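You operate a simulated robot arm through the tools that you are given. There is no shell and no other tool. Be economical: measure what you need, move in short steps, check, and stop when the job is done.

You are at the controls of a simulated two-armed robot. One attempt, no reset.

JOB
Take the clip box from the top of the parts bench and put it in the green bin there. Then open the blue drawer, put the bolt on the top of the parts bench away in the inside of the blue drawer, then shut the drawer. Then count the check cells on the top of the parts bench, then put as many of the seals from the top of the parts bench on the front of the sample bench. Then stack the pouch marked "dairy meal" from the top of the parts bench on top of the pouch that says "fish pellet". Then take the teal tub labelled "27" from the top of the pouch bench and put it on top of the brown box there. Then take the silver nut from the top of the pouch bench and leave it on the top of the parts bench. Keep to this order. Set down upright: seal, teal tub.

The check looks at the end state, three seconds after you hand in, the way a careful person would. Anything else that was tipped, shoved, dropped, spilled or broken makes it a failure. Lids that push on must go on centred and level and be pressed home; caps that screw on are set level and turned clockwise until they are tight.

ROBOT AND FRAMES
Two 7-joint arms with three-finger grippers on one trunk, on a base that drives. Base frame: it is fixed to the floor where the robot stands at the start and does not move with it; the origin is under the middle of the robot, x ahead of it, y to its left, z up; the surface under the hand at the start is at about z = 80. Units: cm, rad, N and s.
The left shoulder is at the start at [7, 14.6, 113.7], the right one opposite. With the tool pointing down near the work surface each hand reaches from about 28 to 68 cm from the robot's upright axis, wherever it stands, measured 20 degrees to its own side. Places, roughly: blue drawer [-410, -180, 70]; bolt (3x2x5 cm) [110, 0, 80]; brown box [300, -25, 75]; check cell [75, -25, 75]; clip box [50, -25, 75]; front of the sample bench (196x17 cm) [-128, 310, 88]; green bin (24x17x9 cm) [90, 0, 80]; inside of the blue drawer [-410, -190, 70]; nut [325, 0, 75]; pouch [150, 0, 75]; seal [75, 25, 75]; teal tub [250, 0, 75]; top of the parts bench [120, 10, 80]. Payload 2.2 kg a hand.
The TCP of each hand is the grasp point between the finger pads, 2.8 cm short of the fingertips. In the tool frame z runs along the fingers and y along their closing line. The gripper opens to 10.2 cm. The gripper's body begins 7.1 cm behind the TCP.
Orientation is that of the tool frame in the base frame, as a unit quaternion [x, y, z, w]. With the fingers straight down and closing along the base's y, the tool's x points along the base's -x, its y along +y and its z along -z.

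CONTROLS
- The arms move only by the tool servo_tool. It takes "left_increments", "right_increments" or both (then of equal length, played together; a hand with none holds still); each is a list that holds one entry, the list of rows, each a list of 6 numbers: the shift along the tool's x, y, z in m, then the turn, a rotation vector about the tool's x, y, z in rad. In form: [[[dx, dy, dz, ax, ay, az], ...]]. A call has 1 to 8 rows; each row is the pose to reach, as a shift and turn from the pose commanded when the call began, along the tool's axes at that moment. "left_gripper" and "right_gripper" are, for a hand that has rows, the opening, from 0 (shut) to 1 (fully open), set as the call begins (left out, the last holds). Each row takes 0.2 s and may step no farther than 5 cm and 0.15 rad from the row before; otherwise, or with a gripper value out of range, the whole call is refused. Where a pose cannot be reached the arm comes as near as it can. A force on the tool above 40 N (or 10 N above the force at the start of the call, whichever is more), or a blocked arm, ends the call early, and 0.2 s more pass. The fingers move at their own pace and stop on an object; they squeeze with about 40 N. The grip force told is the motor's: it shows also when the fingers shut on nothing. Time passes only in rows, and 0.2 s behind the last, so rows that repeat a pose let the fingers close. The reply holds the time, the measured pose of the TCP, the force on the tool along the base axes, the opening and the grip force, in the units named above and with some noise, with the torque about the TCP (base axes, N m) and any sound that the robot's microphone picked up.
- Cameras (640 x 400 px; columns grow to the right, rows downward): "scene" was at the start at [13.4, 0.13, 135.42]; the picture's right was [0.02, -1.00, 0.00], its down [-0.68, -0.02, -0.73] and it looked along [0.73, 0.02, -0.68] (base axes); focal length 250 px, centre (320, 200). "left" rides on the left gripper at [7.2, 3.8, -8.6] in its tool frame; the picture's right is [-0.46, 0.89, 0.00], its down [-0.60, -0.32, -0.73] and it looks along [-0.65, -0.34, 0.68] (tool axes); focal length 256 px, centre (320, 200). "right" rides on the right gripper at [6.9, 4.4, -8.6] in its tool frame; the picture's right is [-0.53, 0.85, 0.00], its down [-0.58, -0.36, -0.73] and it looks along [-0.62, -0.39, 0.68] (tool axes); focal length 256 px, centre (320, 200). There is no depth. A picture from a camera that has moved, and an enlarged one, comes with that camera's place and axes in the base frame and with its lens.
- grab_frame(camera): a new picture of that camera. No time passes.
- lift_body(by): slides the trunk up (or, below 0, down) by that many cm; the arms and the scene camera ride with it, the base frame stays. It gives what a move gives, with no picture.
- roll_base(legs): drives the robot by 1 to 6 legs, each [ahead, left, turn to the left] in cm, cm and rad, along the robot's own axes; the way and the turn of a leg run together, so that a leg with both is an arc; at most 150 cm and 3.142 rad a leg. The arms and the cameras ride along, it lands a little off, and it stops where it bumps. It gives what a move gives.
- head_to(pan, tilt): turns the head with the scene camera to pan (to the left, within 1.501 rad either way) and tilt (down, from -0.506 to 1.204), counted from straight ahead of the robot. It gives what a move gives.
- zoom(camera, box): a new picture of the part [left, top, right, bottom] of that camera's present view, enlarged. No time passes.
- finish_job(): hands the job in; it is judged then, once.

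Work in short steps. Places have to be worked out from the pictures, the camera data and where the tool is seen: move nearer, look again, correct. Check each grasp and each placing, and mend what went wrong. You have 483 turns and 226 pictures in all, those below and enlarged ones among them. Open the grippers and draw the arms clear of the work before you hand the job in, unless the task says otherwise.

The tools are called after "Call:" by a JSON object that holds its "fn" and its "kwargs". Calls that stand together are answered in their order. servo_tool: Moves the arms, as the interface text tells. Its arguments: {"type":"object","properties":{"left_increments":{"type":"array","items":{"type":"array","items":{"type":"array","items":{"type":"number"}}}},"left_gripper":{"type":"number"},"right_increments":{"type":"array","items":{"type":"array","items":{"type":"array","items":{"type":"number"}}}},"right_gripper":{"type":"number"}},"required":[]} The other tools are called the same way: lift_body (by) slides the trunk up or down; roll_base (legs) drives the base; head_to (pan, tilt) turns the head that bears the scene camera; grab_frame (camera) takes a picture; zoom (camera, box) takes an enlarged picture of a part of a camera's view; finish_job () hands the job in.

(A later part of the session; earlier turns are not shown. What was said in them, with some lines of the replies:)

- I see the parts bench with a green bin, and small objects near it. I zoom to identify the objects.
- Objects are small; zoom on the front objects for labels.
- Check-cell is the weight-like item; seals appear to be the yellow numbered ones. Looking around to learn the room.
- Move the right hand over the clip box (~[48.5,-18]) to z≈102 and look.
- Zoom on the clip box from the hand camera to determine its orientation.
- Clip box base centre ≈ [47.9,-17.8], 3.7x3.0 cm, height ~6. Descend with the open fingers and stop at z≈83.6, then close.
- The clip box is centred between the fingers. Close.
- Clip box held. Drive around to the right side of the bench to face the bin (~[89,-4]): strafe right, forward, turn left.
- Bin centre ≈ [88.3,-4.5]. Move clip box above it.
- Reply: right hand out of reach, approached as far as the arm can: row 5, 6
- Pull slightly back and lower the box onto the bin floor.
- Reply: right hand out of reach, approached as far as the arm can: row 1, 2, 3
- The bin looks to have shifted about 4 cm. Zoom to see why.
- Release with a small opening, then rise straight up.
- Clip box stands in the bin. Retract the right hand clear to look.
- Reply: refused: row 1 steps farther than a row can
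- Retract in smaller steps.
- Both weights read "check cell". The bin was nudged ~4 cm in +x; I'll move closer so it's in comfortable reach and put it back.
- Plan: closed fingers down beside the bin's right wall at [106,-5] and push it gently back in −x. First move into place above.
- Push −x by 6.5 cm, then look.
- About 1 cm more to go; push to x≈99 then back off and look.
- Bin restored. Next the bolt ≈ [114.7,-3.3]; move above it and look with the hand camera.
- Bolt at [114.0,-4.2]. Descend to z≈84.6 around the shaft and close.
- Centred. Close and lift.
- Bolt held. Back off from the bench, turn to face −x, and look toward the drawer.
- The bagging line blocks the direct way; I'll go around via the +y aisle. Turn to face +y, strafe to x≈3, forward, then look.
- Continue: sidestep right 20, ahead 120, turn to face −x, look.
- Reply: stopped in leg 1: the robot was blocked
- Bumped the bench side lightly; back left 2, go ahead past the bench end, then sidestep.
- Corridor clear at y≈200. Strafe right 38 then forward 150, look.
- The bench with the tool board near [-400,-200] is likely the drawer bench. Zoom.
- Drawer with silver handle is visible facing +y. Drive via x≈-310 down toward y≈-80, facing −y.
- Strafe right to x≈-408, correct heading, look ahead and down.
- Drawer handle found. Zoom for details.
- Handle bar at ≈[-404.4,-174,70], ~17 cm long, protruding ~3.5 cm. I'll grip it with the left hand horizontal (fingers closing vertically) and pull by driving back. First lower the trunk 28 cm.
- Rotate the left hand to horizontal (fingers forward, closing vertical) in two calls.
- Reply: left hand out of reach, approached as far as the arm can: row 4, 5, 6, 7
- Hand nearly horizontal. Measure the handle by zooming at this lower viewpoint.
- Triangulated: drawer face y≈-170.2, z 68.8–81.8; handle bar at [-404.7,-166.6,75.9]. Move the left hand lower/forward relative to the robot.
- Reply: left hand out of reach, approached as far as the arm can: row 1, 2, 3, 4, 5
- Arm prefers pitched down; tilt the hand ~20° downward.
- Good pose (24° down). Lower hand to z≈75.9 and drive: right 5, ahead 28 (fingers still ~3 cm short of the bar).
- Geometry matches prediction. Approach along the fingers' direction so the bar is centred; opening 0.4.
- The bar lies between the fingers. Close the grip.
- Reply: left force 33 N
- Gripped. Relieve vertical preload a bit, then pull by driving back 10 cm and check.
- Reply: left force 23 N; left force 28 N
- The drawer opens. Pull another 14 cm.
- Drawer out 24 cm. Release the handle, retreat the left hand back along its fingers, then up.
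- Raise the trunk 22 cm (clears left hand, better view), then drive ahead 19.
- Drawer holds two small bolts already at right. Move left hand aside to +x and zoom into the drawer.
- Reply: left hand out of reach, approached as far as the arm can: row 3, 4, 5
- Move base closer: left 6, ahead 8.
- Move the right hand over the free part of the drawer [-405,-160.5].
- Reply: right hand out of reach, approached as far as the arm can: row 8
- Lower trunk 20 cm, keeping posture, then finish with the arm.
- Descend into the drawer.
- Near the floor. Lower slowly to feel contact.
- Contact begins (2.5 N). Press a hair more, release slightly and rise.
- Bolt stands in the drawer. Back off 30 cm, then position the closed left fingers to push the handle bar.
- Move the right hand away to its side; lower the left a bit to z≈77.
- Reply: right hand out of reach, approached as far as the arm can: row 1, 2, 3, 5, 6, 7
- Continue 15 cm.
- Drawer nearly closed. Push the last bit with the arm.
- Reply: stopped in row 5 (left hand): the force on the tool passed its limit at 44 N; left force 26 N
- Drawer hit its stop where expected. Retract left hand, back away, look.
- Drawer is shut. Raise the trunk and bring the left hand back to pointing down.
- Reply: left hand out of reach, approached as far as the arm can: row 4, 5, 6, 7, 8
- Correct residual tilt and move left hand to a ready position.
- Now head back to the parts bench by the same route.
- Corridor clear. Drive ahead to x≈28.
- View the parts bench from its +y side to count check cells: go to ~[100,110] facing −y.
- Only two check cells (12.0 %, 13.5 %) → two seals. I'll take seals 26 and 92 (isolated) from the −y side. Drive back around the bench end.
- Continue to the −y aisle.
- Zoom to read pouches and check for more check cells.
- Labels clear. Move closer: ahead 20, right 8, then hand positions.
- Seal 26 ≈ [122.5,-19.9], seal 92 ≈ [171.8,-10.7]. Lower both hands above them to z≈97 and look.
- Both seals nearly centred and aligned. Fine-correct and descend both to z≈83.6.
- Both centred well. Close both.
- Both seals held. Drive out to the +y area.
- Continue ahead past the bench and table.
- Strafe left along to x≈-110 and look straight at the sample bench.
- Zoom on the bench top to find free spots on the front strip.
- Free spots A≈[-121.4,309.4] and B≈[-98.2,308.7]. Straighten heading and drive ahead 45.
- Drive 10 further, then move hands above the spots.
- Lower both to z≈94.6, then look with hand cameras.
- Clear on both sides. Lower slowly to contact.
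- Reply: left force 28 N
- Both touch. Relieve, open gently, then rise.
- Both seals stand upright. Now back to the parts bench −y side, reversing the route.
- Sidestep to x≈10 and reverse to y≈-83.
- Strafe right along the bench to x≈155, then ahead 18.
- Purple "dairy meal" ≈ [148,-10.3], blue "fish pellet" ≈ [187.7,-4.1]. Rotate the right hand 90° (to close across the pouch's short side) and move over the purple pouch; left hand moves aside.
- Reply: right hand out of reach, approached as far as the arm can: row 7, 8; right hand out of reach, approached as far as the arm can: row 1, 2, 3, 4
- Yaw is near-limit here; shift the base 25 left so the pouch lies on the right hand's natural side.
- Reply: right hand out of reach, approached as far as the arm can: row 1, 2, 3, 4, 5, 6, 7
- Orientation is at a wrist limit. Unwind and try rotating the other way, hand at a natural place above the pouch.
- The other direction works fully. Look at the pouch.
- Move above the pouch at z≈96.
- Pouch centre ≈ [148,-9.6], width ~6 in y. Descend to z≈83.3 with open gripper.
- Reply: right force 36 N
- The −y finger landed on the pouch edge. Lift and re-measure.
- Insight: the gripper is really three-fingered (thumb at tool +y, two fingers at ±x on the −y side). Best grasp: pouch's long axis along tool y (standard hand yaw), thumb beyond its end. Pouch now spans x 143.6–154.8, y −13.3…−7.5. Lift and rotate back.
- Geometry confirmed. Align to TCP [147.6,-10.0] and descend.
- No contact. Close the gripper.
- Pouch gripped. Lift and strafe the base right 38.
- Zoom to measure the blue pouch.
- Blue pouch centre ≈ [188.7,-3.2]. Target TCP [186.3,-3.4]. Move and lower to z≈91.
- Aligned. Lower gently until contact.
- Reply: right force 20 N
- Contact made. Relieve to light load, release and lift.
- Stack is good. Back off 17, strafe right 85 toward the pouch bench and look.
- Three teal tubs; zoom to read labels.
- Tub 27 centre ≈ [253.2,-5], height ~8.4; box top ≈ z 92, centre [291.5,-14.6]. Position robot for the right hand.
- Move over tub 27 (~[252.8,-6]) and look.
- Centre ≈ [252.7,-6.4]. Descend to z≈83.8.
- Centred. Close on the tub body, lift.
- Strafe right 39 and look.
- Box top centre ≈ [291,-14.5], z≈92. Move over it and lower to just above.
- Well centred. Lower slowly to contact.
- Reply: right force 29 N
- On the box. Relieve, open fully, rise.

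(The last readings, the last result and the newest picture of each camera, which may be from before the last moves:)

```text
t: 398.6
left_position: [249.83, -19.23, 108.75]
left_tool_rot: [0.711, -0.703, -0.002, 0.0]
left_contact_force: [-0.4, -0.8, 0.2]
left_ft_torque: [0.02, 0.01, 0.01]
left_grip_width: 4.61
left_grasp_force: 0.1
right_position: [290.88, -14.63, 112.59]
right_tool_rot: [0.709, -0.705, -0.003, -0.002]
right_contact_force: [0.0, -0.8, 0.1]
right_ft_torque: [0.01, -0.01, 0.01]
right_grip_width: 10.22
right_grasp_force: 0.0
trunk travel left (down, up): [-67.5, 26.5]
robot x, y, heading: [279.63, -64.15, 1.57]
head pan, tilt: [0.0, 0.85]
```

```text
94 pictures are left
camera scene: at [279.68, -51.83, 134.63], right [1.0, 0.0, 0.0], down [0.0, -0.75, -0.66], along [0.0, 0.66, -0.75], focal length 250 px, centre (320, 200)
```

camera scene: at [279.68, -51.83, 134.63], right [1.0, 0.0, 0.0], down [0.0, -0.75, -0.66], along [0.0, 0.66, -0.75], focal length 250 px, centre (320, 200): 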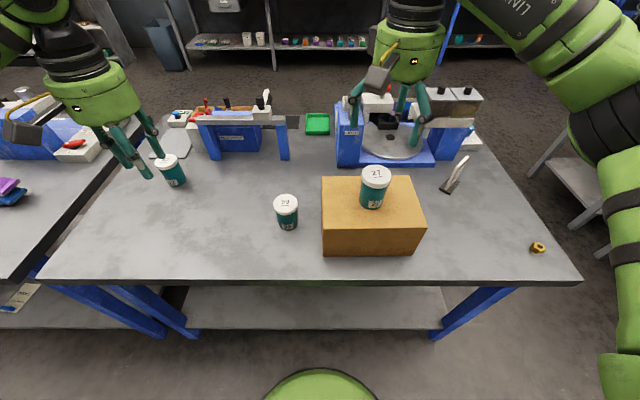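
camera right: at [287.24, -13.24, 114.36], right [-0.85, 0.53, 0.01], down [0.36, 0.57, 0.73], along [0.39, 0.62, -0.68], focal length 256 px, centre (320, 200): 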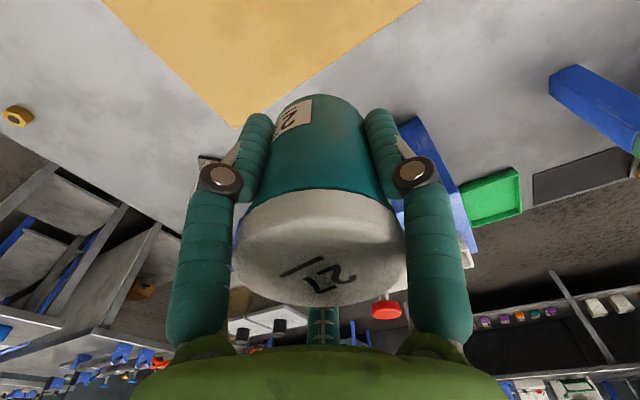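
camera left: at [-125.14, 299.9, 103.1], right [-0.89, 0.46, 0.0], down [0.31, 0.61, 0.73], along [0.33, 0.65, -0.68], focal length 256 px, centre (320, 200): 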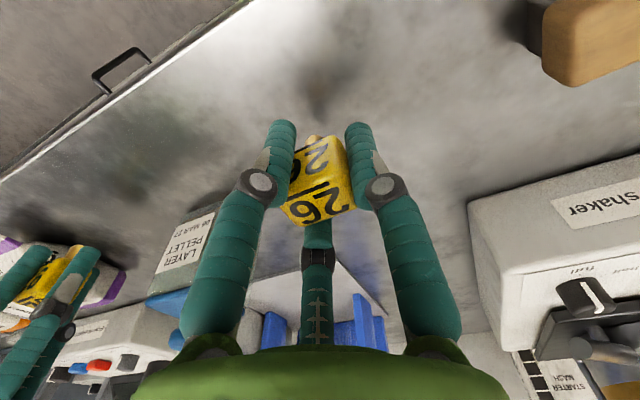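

Tub 27 stands on the box. Now find the silver nut; check the right camera.

Call:
{"fn": "grab_frame", "kwargs": {"camera": "right"}}

```text
93 pictures are left
camera right: at [286.6, -21.66, 121.29], right [-0.85, 0.53, 0.01], down [0.36, 0.57, 0.73], along [0.39, 0.62, -0.68], focal length 256 px, centre (320, 200)
```

right: 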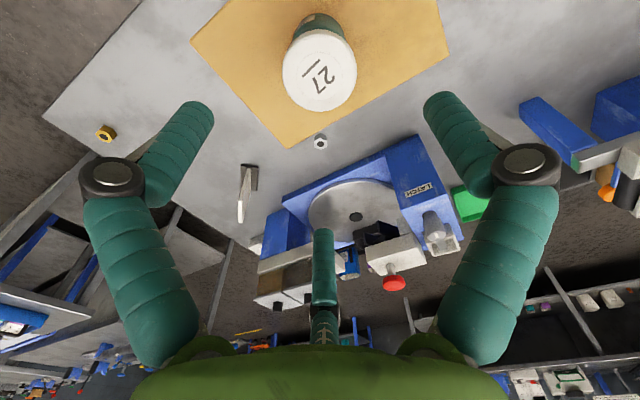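

Silver nut ≈ [301.3,2.1], between the box (back edge y≈-7) and the machine. Zoom for the surroundings.

Call:
{"fn": "zoom", "kwargs": {"camera": "right", "box": [230, 100, 470, 290]}}

Call:
{"fn": "zoom", "kwargs": {"camera": "scene", "box": [310, 40, 490, 270]}}

```text
2.11 times, centred on (350, 195) of right
camera zoom: at [286.6, -21.66, 121.29], right [-0.85, 0.53, 0.01], down [0.36, 0.57, 0.73], along [0.39, 0.62, -0.68], focal length 539 px, centre (257, 210)
```

zoom: 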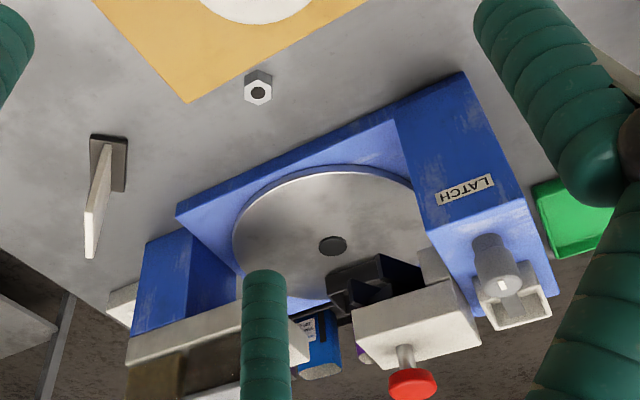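

```text
1.74 times, centred on (400, 155) of scene
camera zoom: at [279.68, -51.83, 134.63], right [1.0, 0.0, 0.0], down [0.0, -0.75, -0.66], along [0.0, 0.66, -0.75], focal length 434 px, centre (181, 278)
```

zoom: 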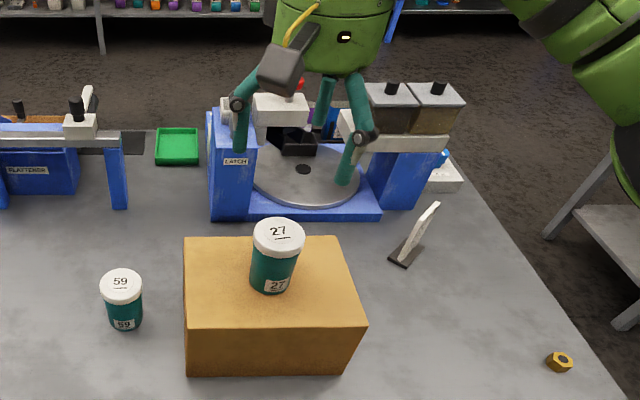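

Plenty of room if the camera bracket points along −x. Raise slightly, drive ahead 6 and right 10.

Call:
{"fn": "roll_base", "kwargs": {"legs": [[0, -10, 0], [6, 0, 0]]}}

Call:
{"fn": "servo_tool", "kwargs": {"right_increments": [[[0, 0, 0, 0, 0, 0.14], [-0.02, 0, 0, 0, 0, 0.28], [-0.05, 0, 0, 0, 0, 0.42], [-0.08, 0, 0, 0, 0, 0.56], [-0.1, 0, 0, 0, 0, 0.7], [-0.1, 0, 0.0, 0, 0, 0.8], [-0.1, 0, 0.04, 0, 0, 0.8], [-0.1, 0, 0.08, 0, 0, 0.8]]], "right_gripper": 0.5}}

Call:
{"fn": "grab_frame", "kwargs": {"camera": "right"}}

Call:
{"fn": "grab_frame", "kwargs": {"camera": "scene"}}

```text
t: 400.3
left_position: [259.47, -13.58, 108.92]
left_tool_rot: [0.712, -0.703, -0.002, -0.001]
left_contact_force: [0.6, -1.1, 0.7]
left_ft_torque: [0.01, -0.02, -0.02]
left_grip_width: 4.59
left_grasp_force: 0.1
right_position: [300.72, -8.81, 112.68]
right_tool_rot: [0.71, -0.704, -0.005, -0.002]
right_contact_force: [-0.2, -0.5, 0.5]
right_ft_torque: [0.01, 0.01, -0.01]
right_grip_width: 10.22
right_grasp_force: 0.1
trunk travel left (down, up): [-67.5, 26.5]
robot x, y, heading: [289.72, -58.79, 1.575]
head pan, tilt: [0.0, 0.85]
```

```text
t: 402.1
left_position: [259.58, -13.16, 108.82]
left_tool_rot: [0.712, -0.702, -0.001, -0.001]
left_contact_force: [0.1, 0.2, 0.0]
left_ft_torque: [0.0, 0.05, 0.0]
left_grip_width: 4.6
left_grasp_force: 0.0
right_position: [300.97, 1.67, 104.74]
right_tool_rot: [-0.38, 0.925, 0.003, -0.001]
right_contact_force: [-0.7, -0.5, -0.7]
right_ft_torque: [0.01, 0.03, 0.01]
right_grip_width: 5.13
right_grasp_force: 0.0
trunk travel left (down, up): [-67.5, 26.5]
robot x, y, heading: [289.27, -58.63, 1.573]
head pan, tilt: [0.0, 0.85]
```

```text
90 pictures are left
camera right: at [292.94, -0.11, 113.43], right [-0.21, 0.98, 0.01], down [0.67, 0.14, 0.73], along [0.71, 0.16, -0.68], focal length 256 px, centre (320, 200)
```

right: 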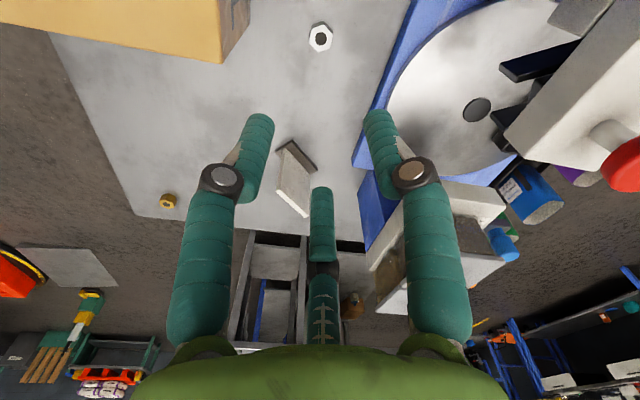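

```text
89 pictures are left
camera scene: at [289.64, -45.67, 134.62], right [1.0, 0.01, 0.0], down [0.0, -0.75, -0.66], along [0.0, 0.66, -0.75], focal length 250 px, centre (320, 200)
```

scene: 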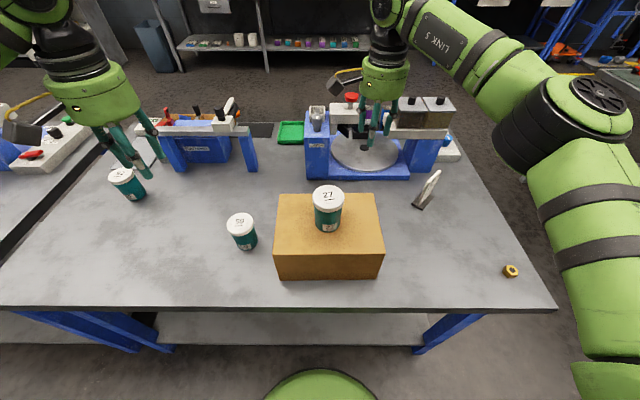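

Nut at [301.0,2.0], hand nearly above. Descend to z≈88 and check.

Call:
{"fn": "servo_tool", "kwargs": {"right_increments": [[[-0.002, 0.002, 0.04, 0, 0, 0], [-0.002, 0.002, 0.08, 0, 0, 0], [-0.002, 0.002, 0.12, 0, 0, 0], [-0.002, 0.002, 0.165, 0, 0, 0], [-0.002, 0.002, 0.165, 0, 0, 0]]]}}

Call:
{"fn": "grab_frame", "kwargs": {"camera": "right"}}

Call:
{"fn": "zoom", "kwargs": {"camera": "scene", "box": [260, 60, 460, 290]}}

```text
t: 403.3
left_position: [259.71, -13.31, 108.78]
left_tool_rot: [0.712, -0.702, -0.002, 0.0]
left_contact_force: [0.0, 0.9, 0.4]
left_ft_torque: [0.0, -0.05, -0.02]
left_grip_width: 4.58
left_grasp_force: 0.0
right_position: [300.59, 1.93, 88.39]
right_tool_rot: [-0.379, 0.925, 0.004, 0.001]
right_contact_force: [0.0, -1.0, 0.4]
right_ft_torque: [0.01, 0.01, 0.02]
right_grip_width: 5.09
right_grasp_force: 0.0
trunk travel left (down, up): [-67.5, 26.5]
robot x, y, heading: [289.66, -58.52, 1.576]
head pan, tilt: [0.0, 0.85]
```

```text
88 pictures are left
camera right: at [292.73, 0.13, 97.0], right [-0.21, 0.98, 0.01], down [0.67, 0.14, 0.73], along [0.71, 0.16, -0.68], focal length 256 px, centre (320, 200)
```

right: 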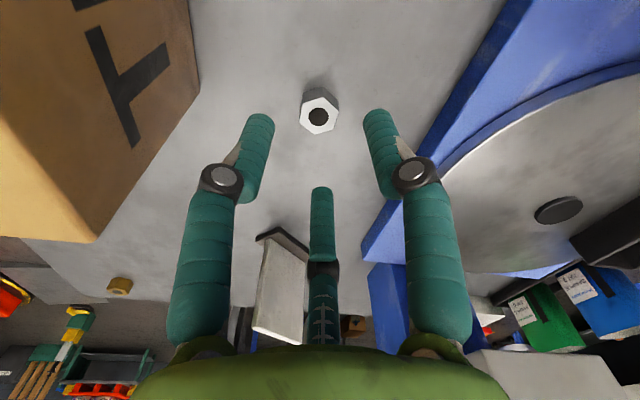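

```text
1.74 times, centred on (360, 175) of scene
camera zoom: at [289.61, -45.85, 134.64], right [1.0, 0.01, 0.0], down [0.0, -0.75, -0.66], along [0.0, 0.66, -0.75], focal length 434 px, centre (250, 244)
```

zoom: 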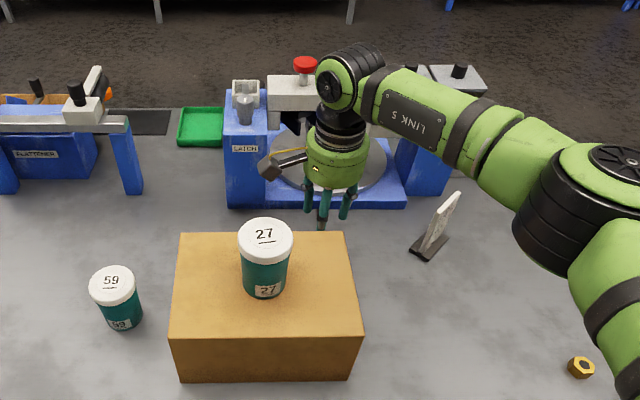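

Centred. Descend to z≈83.1 and close.

Call:
{"fn": "servo_tool", "kwargs": {"right_increments": [[[-0.001, -0.001, 0.02, 0, 0, 0], [-0.001, -0.001, 0.04, 0, 0, 0], [-0.001, -0.001, 0.053, 0, 0, 0], [-0.001, -0.001, 0.053, 0, 0, 0]]]}}

Call:
{"fn": "servo_tool", "kwargs": {"right_increments": [[[0, 0, 0, 0, 0, 0], [0, 0, 0, 0, 0, 0], [0, 0, 0, 0, 0, 0]]], "right_gripper": 0}}

Call:
{"fn": "grab_frame", "kwargs": {"camera": "right"}}

```text
t: 404.3
left_position: [259.62, -13.27, 108.77]
left_tool_rot: [0.712, -0.702, -0.001, 0.001]
left_contact_force: [-0.5, -0.1, 0.1]
left_ft_torque: [0.03, 0.0, -0.02]
left_grip_width: 4.58
left_grasp_force: 0.0
right_position: [300.76, 1.99, 82.82]
right_tool_rot: [-0.379, 0.925, 0.004, 0.001]
right_contact_force: [0.9, -0.1, -0.3]
right_ft_torque: [0.01, -0.02, -0.01]
right_grip_width: 5.12
right_grasp_force: 0.0
trunk travel left (down, up): [-67.5, 26.5]
robot x, y, heading: [289.52, -58.61, 1.581]
head pan, tilt: [0.0, 0.85]
```

```text
t: 405.1
left_position: [259.58, -13.3, 108.78]
left_tool_rot: [0.712, -0.702, -0.001, 0.0]
left_contact_force: [-0.4, -0.4, 0.0]
left_ft_torque: [-0.01, 0.03, 0.01]
left_grip_width: 4.58
left_grasp_force: 0.1
right_position: [300.82, 1.9, 82.83]
right_tool_rot: [-0.379, 0.925, 0.004, 0.0]
right_contact_force: [0.2, 0.1, 0.7]
right_ft_torque: [0.0, 0.0, 0.02]
right_grip_width: 2.14
right_grasp_force: 39.8
trunk travel left (down, up): [-67.5, 26.5]
robot x, y, heading: [289.38, -58.38, 1.572]
head pan, tilt: [0.0, 0.85]
```

```text
86 pictures are left
camera right: at [292.83, 0.2, 91.59], right [-0.21, 0.98, 0.01], down [0.67, 0.14, 0.73], along [0.71, 0.16, -0.68], focal length 256 px, centre (320, 200)
```

right: 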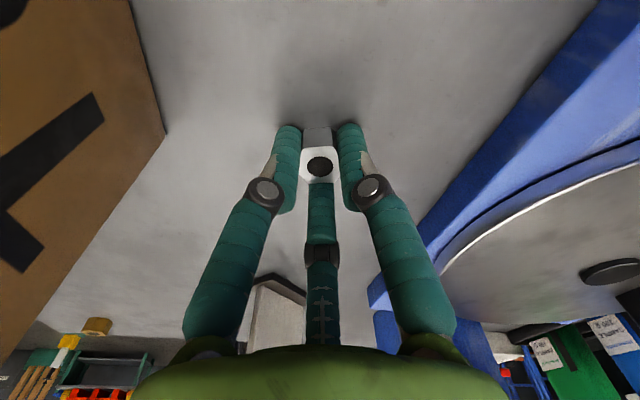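

Nut gripped. Lift straight up.

Call:
{"fn": "servo_tool", "kwargs": {"right_increments": [[[0, 0, -0.03, 0, 0, 0], [0, 0, -0.07, 0, 0, 0], [0, 0, -0.11, 0, 0, 0], [0, 0, -0.15, 0, 0, 0], [0, 0, -0.19, 0, 0, 0], [0, 0, -0.23, 0, 0, 0], [0, 0, -0.27, 0, 0, 0]]]}}

Call:
{"fn": "grab_frame", "kwargs": {"camera": "right"}}

Call:
{"fn": "grab_frame", "kwargs": {"camera": "scene"}}

```text
t: 406.7
left_position: [259.43, -13.33, 108.91]
left_tool_rot: [0.713, -0.702, -0.002, 0.0]
left_contact_force: [-0.5, 0.4, -0.5]
left_ft_torque: [0.01, 0.0, -0.04]
left_grip_width: 4.59
left_grasp_force: 0.0
right_position: [300.63, 1.6, 110.11]
right_tool_rot: [-0.381, 0.925, 0.005, 0.001]
right_contact_force: [-0.6, 0.7, 0.9]
right_ft_torque: [0.01, 0.02, -0.01]
right_grip_width: 2.15
right_grasp_force: 40.1
trunk travel left (down, up): [-67.5, 26.5]
robot x, y, heading: [289.54, -58.57, 1.576]
head pan, tilt: [0.0, 0.85]
```

```text
85 pictures are left
camera right: at [292.67, -0.24, 118.83], right [-0.21, 0.98, 0.01], down [0.67, 0.14, 0.73], along [0.71, 0.16, -0.68], focal length 256 px, centre (320, 200)
```

right: 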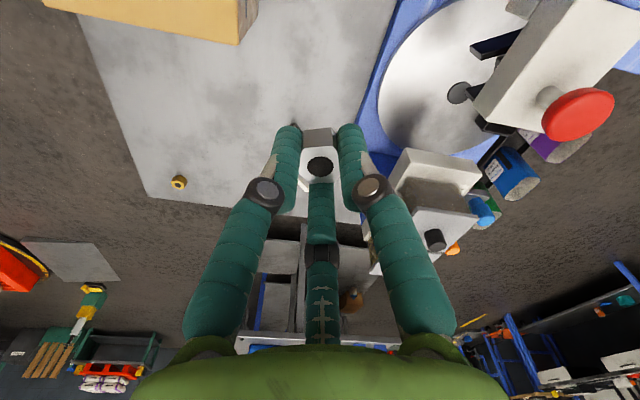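

```text
84 pictures are left
camera scene: at [289.52, -45.89, 134.64], right [1.0, 0.01, 0.0], down [0.0, -0.75, -0.66], along [0.0, 0.66, -0.75], focal length 250 px, centre (320, 200)
```

scene: 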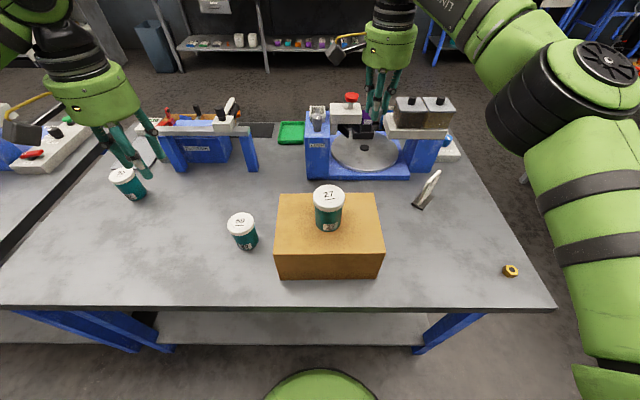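

Back 17 and strafe left 136 to a free part of the parts bench.

Call:
{"fn": "roll_base", "kwargs": {"legs": [[-17, 0, 0], [0, 136, 0]]}}

Call:
{"fn": "grab_frame", "kwargs": {"camera": "scene"}}

Call:
{"fn": "grab_frame", "kwargs": {"camera": "right"}}

```text
t: 414.6
left_position: [121.76, -29.69, 108.79]
left_tool_rot: [0.71, -0.704, -0.001, 0.0]
left_contact_force: [0.0, -0.8, -0.7]
left_ft_torque: [0.01, -0.01, 0.04]
left_grip_width: 4.57
left_grasp_force: 0.1
right_position: [163.07, -14.85, 109.94]
right_tool_rot: [-0.375, 0.927, 0.004, -0.001]
right_contact_force: [0.1, -0.8, -1.2]
right_ft_torque: [-0.06, -0.01, -0.03]
right_grip_width: 2.15
right_grasp_force: 40.1
trunk travel left (down, up): [-67.5, 26.5]
robot x, y, heading: [151.55, -74.94, 1.569]
head pan, tilt: [0.0, 0.85]
```

```text
83 pictures are left
camera scene: at [151.55, -62.24, 134.63], right [1.0, 0.0, 0.0], down [0.0, -0.75, -0.66], along [0.0, 0.66, -0.75], focal length 250 px, centre (320, 200)
```

scene: 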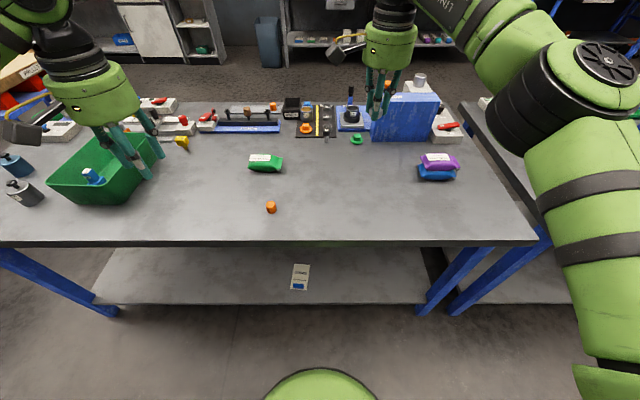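

```text
82 pictures are left
camera right: at [155.09, -16.61, 118.7], right [-0.2, 0.98, 0.01], down [0.67, 0.13, 0.73], along [0.71, 0.15, -0.68], focal length 256 px, centre (320, 200)
```

right: 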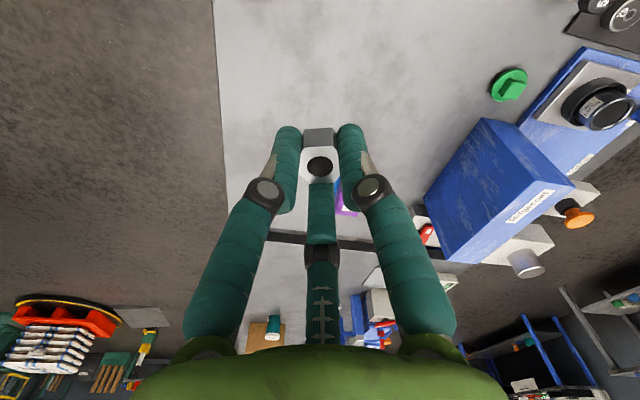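

Spot [163,-14.9] is free. Lower.

Call:
{"fn": "servo_tool", "kwargs": {"right_increments": [[[0, 0, 0.045, 0, 0, 0], [0, 0, 0.09, 0, 0, 0], [0, 0, 0.135, 0, 0, 0], [0, 0, 0.18, 0, 0, 0], [0, 0, 0.22, 0, 0, 0], [0, 0, 0.25, 0, 0, 0], [0, 0, 0.263, 0, 0, 0]]]}}

Call:
{"fn": "servo_tool", "kwargs": {"right_increments": [[[0, 0, 0.003, 0, 0, 0], [0, 0, 0.006, 0, 0, 0], [0, 0, 0.009, 0, 0, 0]]]}}

```text
t: 416.2
left_position: [121.84, -29.45, 108.89]
left_tool_rot: [0.71, -0.704, -0.001, 0.0]
left_contact_force: [-0.6, -0.9, -0.1]
left_ft_torque: [0.02, -0.05, 0.0]
left_grip_width: 4.57
left_grasp_force: 0.1
right_position: [162.98, -14.58, 83.61]
right_tool_rot: [-0.375, 0.927, 0.003, -0.001]
right_contact_force: [0.9, 0.3, 0.0]
right_ft_torque: [-0.04, 0.01, -0.01]
right_grip_width: 2.13
right_grasp_force: 39.6
trunk travel left (down, up): [-67.5, 26.5]
robot x, y, heading: [151.64, -74.82, 1.563]
head pan, tilt: [0.0, 0.85]
```

```text
t: 417.0
left_position: [121.82, -29.52, 108.91]
left_tool_rot: [0.71, -0.705, -0.002, -0.001]
left_contact_force: [-1.0, -0.8, -0.1]
left_ft_torque: [0.0, -0.02, -0.02]
left_grip_width: 4.59
left_grasp_force: 0.1
right_position: [162.79, -14.64, 82.78]
right_tool_rot: [-0.375, 0.927, 0.005, 0.0]
right_contact_force: [0.0, 1.0, 2.9]
right_ft_torque: [-0.03, -0.06, 0.0]
right_grip_width: 2.11
right_grasp_force: 40.2
trunk travel left (down, up): [-67.5, 26.5]
robot x, y, heading: [151.66, -75.06, 1.566]
head pan, tilt: [0.0, 0.85]
```

Touching. Release and rise.

Call:
{"fn": "servo_tool", "kwargs": {"right_increments": [[[0, 0, 0, 0, 0, 0], [0, 0, 0, 0, 0, 0], [0, 0, 0, 0, 0, 0]]], "right_gripper": 0.45}}

Call:
{"fn": "servo_tool", "kwargs": {"right_increments": [[[0, 0, -0.02, 0, 0, 0], [0, 0, -0.05, 0, 0, 0], [0, 0, -0.09, 0, 0, 0], [0, 0, -0.13, 0, 0, 0], [0, 0, -0.17, 0, 0, 0], [0, 0, -0.21, 0, 0, 0], [0, 0, -0.25, 0, 0, 0]]]}}

Call:
{"fn": "roll_base", "kwargs": {"legs": [[-12, 0, 0]]}}

Call:
{"fn": "head_to", "kwargs": {"pan": 0, "tilt": 0.7}}

Call:
{"fn": "grab_frame", "kwargs": {"camera": "scene"}}

Call:
{"fn": "zoom", "kwargs": {"camera": "scene", "box": [40, 100, 260, 230]}}

Call:
{"fn": "zoom", "kwargs": {"camera": "scene", "box": [240, 100, 500, 250]}}

```text
t: 417.8
left_position: [121.76, -29.44, 108.74]
left_tool_rot: [0.71, -0.704, -0.001, -0.001]
left_contact_force: [-0.1, 0.9, 0.0]
left_ft_torque: [-0.04, 0.0, 0.01]
left_grip_width: 4.59
left_grasp_force: 0.0
right_position: [162.99, -14.67, 82.69]
right_tool_rot: [-0.375, 0.927, 0.004, 0.0]
right_contact_force: [-0.4, -0.6, 0.0]
right_ft_torque: [0.03, -0.02, -0.01]
right_grip_width: 4.6
right_grasp_force: 0.2
trunk travel left (down, up): [-67.5, 26.5]
robot x, y, heading: [151.01, -75.09, 1.567]
head pan, tilt: [0.0, 0.85]
```

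```text
t: 419.4
left_position: [121.69, -29.58, 108.77]
left_tool_rot: [0.71, -0.704, -0.002, -0.001]
left_contact_force: [-0.7, -0.3, -0.3]
left_ft_torque: [-0.01, -0.04, -0.03]
left_grip_width: 4.6
left_grasp_force: 0.1
right_position: [163.09, -14.88, 107.92]
right_tool_rot: [-0.376, 0.926, 0.003, 0.0]
right_contact_force: [-0.4, -0.9, 0.7]
right_ft_torque: [0.06, 0.02, 0.0]
right_grip_width: 4.61
right_grasp_force: 0.2
trunk travel left (down, up): [-67.5, 26.5]
robot x, y, heading: [151.33, -74.96, 1.572]
head pan, tilt: [0.0, 0.85]
```

```text
t: 420.7
left_position: [121.72, -41.27, 108.69]
left_tool_rot: [0.71, -0.704, -0.001, 0.001]
left_contact_force: [0.2, -0.6, 0.7]
left_ft_torque: [-0.02, 0.03, 0.0]
left_grip_width: 4.59
left_grasp_force: 0.1
right_position: [163.11, -26.57, 107.72]
right_tool_rot: [-0.375, 0.927, 0.002, -0.001]
right_contact_force: [-0.1, -0.1, 0.2]
right_ft_torque: [-0.03, 0.01, 0.01]
right_grip_width: 4.6
right_grasp_force: 0.0
trunk travel left (down, up): [-67.5, 26.5]
robot x, y, heading: [151.22, -87.21, 1.566]
head pan, tilt: [0.0, 0.85]
```

```text
t: 421.4
left_position: [121.72, -41.57, 108.91]
left_tool_rot: [0.709, -0.706, -0.002, 0.0]
left_contact_force: [0.1, 1.1, 0.0]
left_ft_torque: [0.02, 0.03, -0.01]
left_grip_width: 4.58
left_grasp_force: 0.1
right_position: [163.11, -26.79, 107.79]
right_tool_rot: [-0.375, 0.927, 0.004, 0.0]
right_contact_force: [0.3, -0.2, 0.6]
right_ft_torque: [-0.04, 0.03, 0.0]
right_grip_width: 4.59
right_grasp_force: 0.1
trunk travel left (down, up): [-67.5, 26.5]
robot x, y, heading: [151.15, -86.94, 1.567]
head pan, tilt: [0.0, 0.7]
```

```text
81 pictures are left
camera scene: at [151.49, -73.6, 135.86], right [1.0, 0.0, 0.0], down [0.0, -0.64, -0.77], along [0.0, 0.77, -0.64], focal length 250 px, centre (320, 200)
```

scene: 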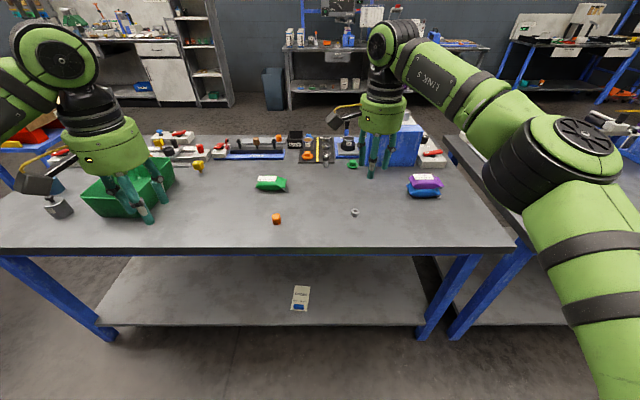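

```text
2.91 times, centred on (150, 165) of scene
camera zoom: at [151.49, -73.6, 135.86], right [1.0, 0.0, 0.0], down [0.0, -0.64, -0.77], along [0.0, 0.77, -0.64], focal length 726 px, centre (814, 302)
```

zoom: 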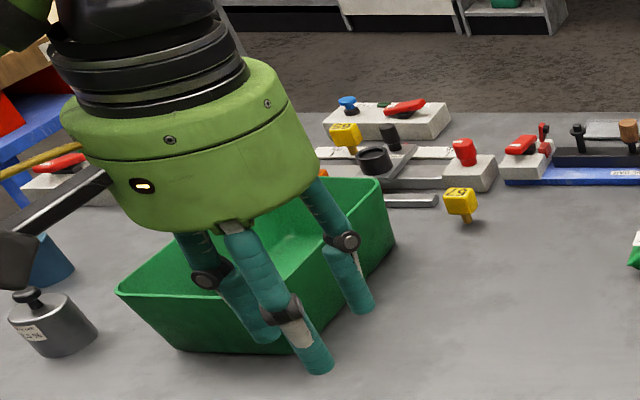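

```text
2.46 times, centred on (370, 175) of scene
camera zoom: at [151.49, -73.6, 135.86], right [1.0, 0.0, 0.0], down [0.0, -0.64, -0.77], along [0.0, 0.77, -0.64], focal length 614 px, centre (197, 262)
```

zoom: 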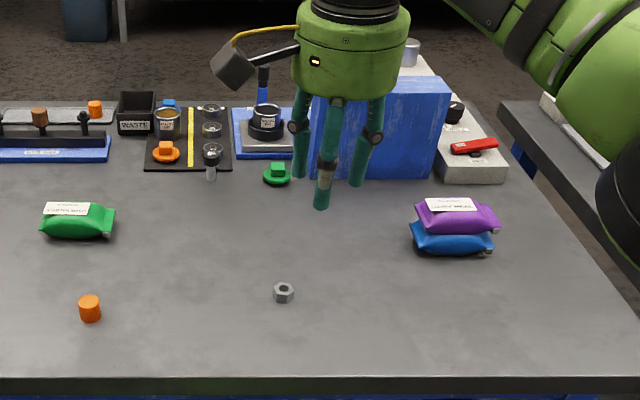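

All in place: nut on the parts bench, stack intact, seal 57 undisturbed. Open grippers and draw clear.

Call:
{"fn": "servo_tool", "kwargs": {"left_increments": [[[0, 0, -0.02, 0, 0, 0], [0, 0, -0.02, 0, 0, 0]]], "right_increments": [[[0, 0, -0.02, 0, 0, 0], [0, 0, -0.02, 0, 0, 0]]], "left_gripper": 1, "right_gripper": 1}}

Call:
{"fn": "roll_base", "kwargs": {"legs": [[-14, 0, 0]]}}

Call:
{"fn": "grab_frame", "kwargs": {"camera": "scene"}}

```text
t: 422.0
left_position: [121.84, -41.41, 110.85]
left_tool_rot: [0.71, -0.704, -0.001, 0.0]
left_contact_force: [-0.4, 1.4, -0.6]
left_ft_torque: [0.03, 0.02, 0.01]
left_grip_width: 10.21
left_grasp_force: 0.0
right_position: [163.28, -26.74, 109.8]
right_tool_rot: [-0.375, 0.927, 0.003, 0.0]
right_contact_force: [-0.5, 0.2, 0.3]
right_ft_torque: [-0.04, 0.01, 0.0]
right_grip_width: 10.19
right_grasp_force: 0.2
trunk travel left (down, up): [-67.5, 26.5]
robot x, y, heading: [151.46, -86.79, 1.566]
head pan, tilt: [0.0, 0.7]
```

```text
t: 423.3
left_position: [121.73, -55.47, 110.65]
left_tool_rot: [0.709, -0.705, -0.001, 0.001]
left_contact_force: [0.3, 0.5, -0.2]
left_ft_torque: [-0.01, 0.02, 0.01]
left_grip_width: 10.22
left_grasp_force: 0.0
right_position: [163.19, -40.79, 109.53]
right_tool_rot: [-0.375, 0.927, 0.003, 0.0]
right_contact_force: [-0.3, -0.4, -0.3]
right_ft_torque: [-0.04, 0.03, 0.02]
right_grip_width: 10.18
right_grasp_force: 0.1
trunk travel left (down, up): [-67.5, 26.5]
robot x, y, heading: [151.34, -100.95, 1.57]
head pan, tilt: [0.0, 0.7]
```

```text
78 pictures are left
camera scene: at [151.44, -87.46, 135.82], right [1.0, 0.0, 0.0], down [0.0, -0.65, -0.76], along [0.0, 0.76, -0.65], focal length 250 px, centre (320, 200)
```

scene: 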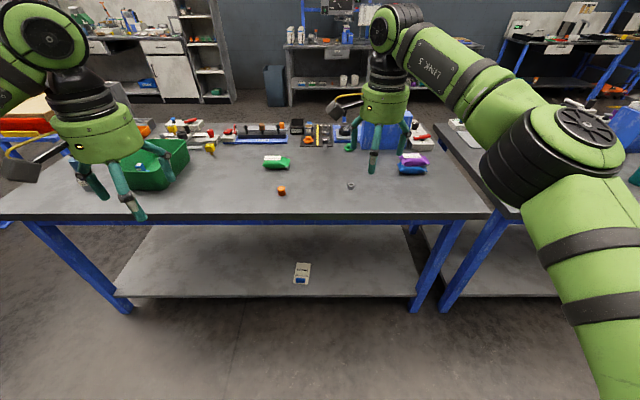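

Everything is done and the arms are clear; handing in.

Call:
{"fn": "finish_job", "kwargs": {}}

```text
The job is handed in.
```

I finished every step in order and handed the job in, but I nudged the green bin about 4 cm while lowering the clip box and pushed it back by eye to roughly its original spot. The base also bumped the parts bench lightly once on the way to the drawer.

- **Clip box:** it stands in the green bin.
- **Bolt:** it stood in the blue drawer when I released it. I pushed the drawer shut to its stop and did not look inside again.
- **Seals:** I counted two check cells (12.0 % and 13.5 %) and set two seals, 26 and 92, upright on the front of the sample bench.
- **Pouches:** the dairy meal pouch is stacked on the fish pellet pouch.
- **Teal tub 27:** it stands upright on the brown box.
- **Silver nut:** it lies on the top of the parts bench.
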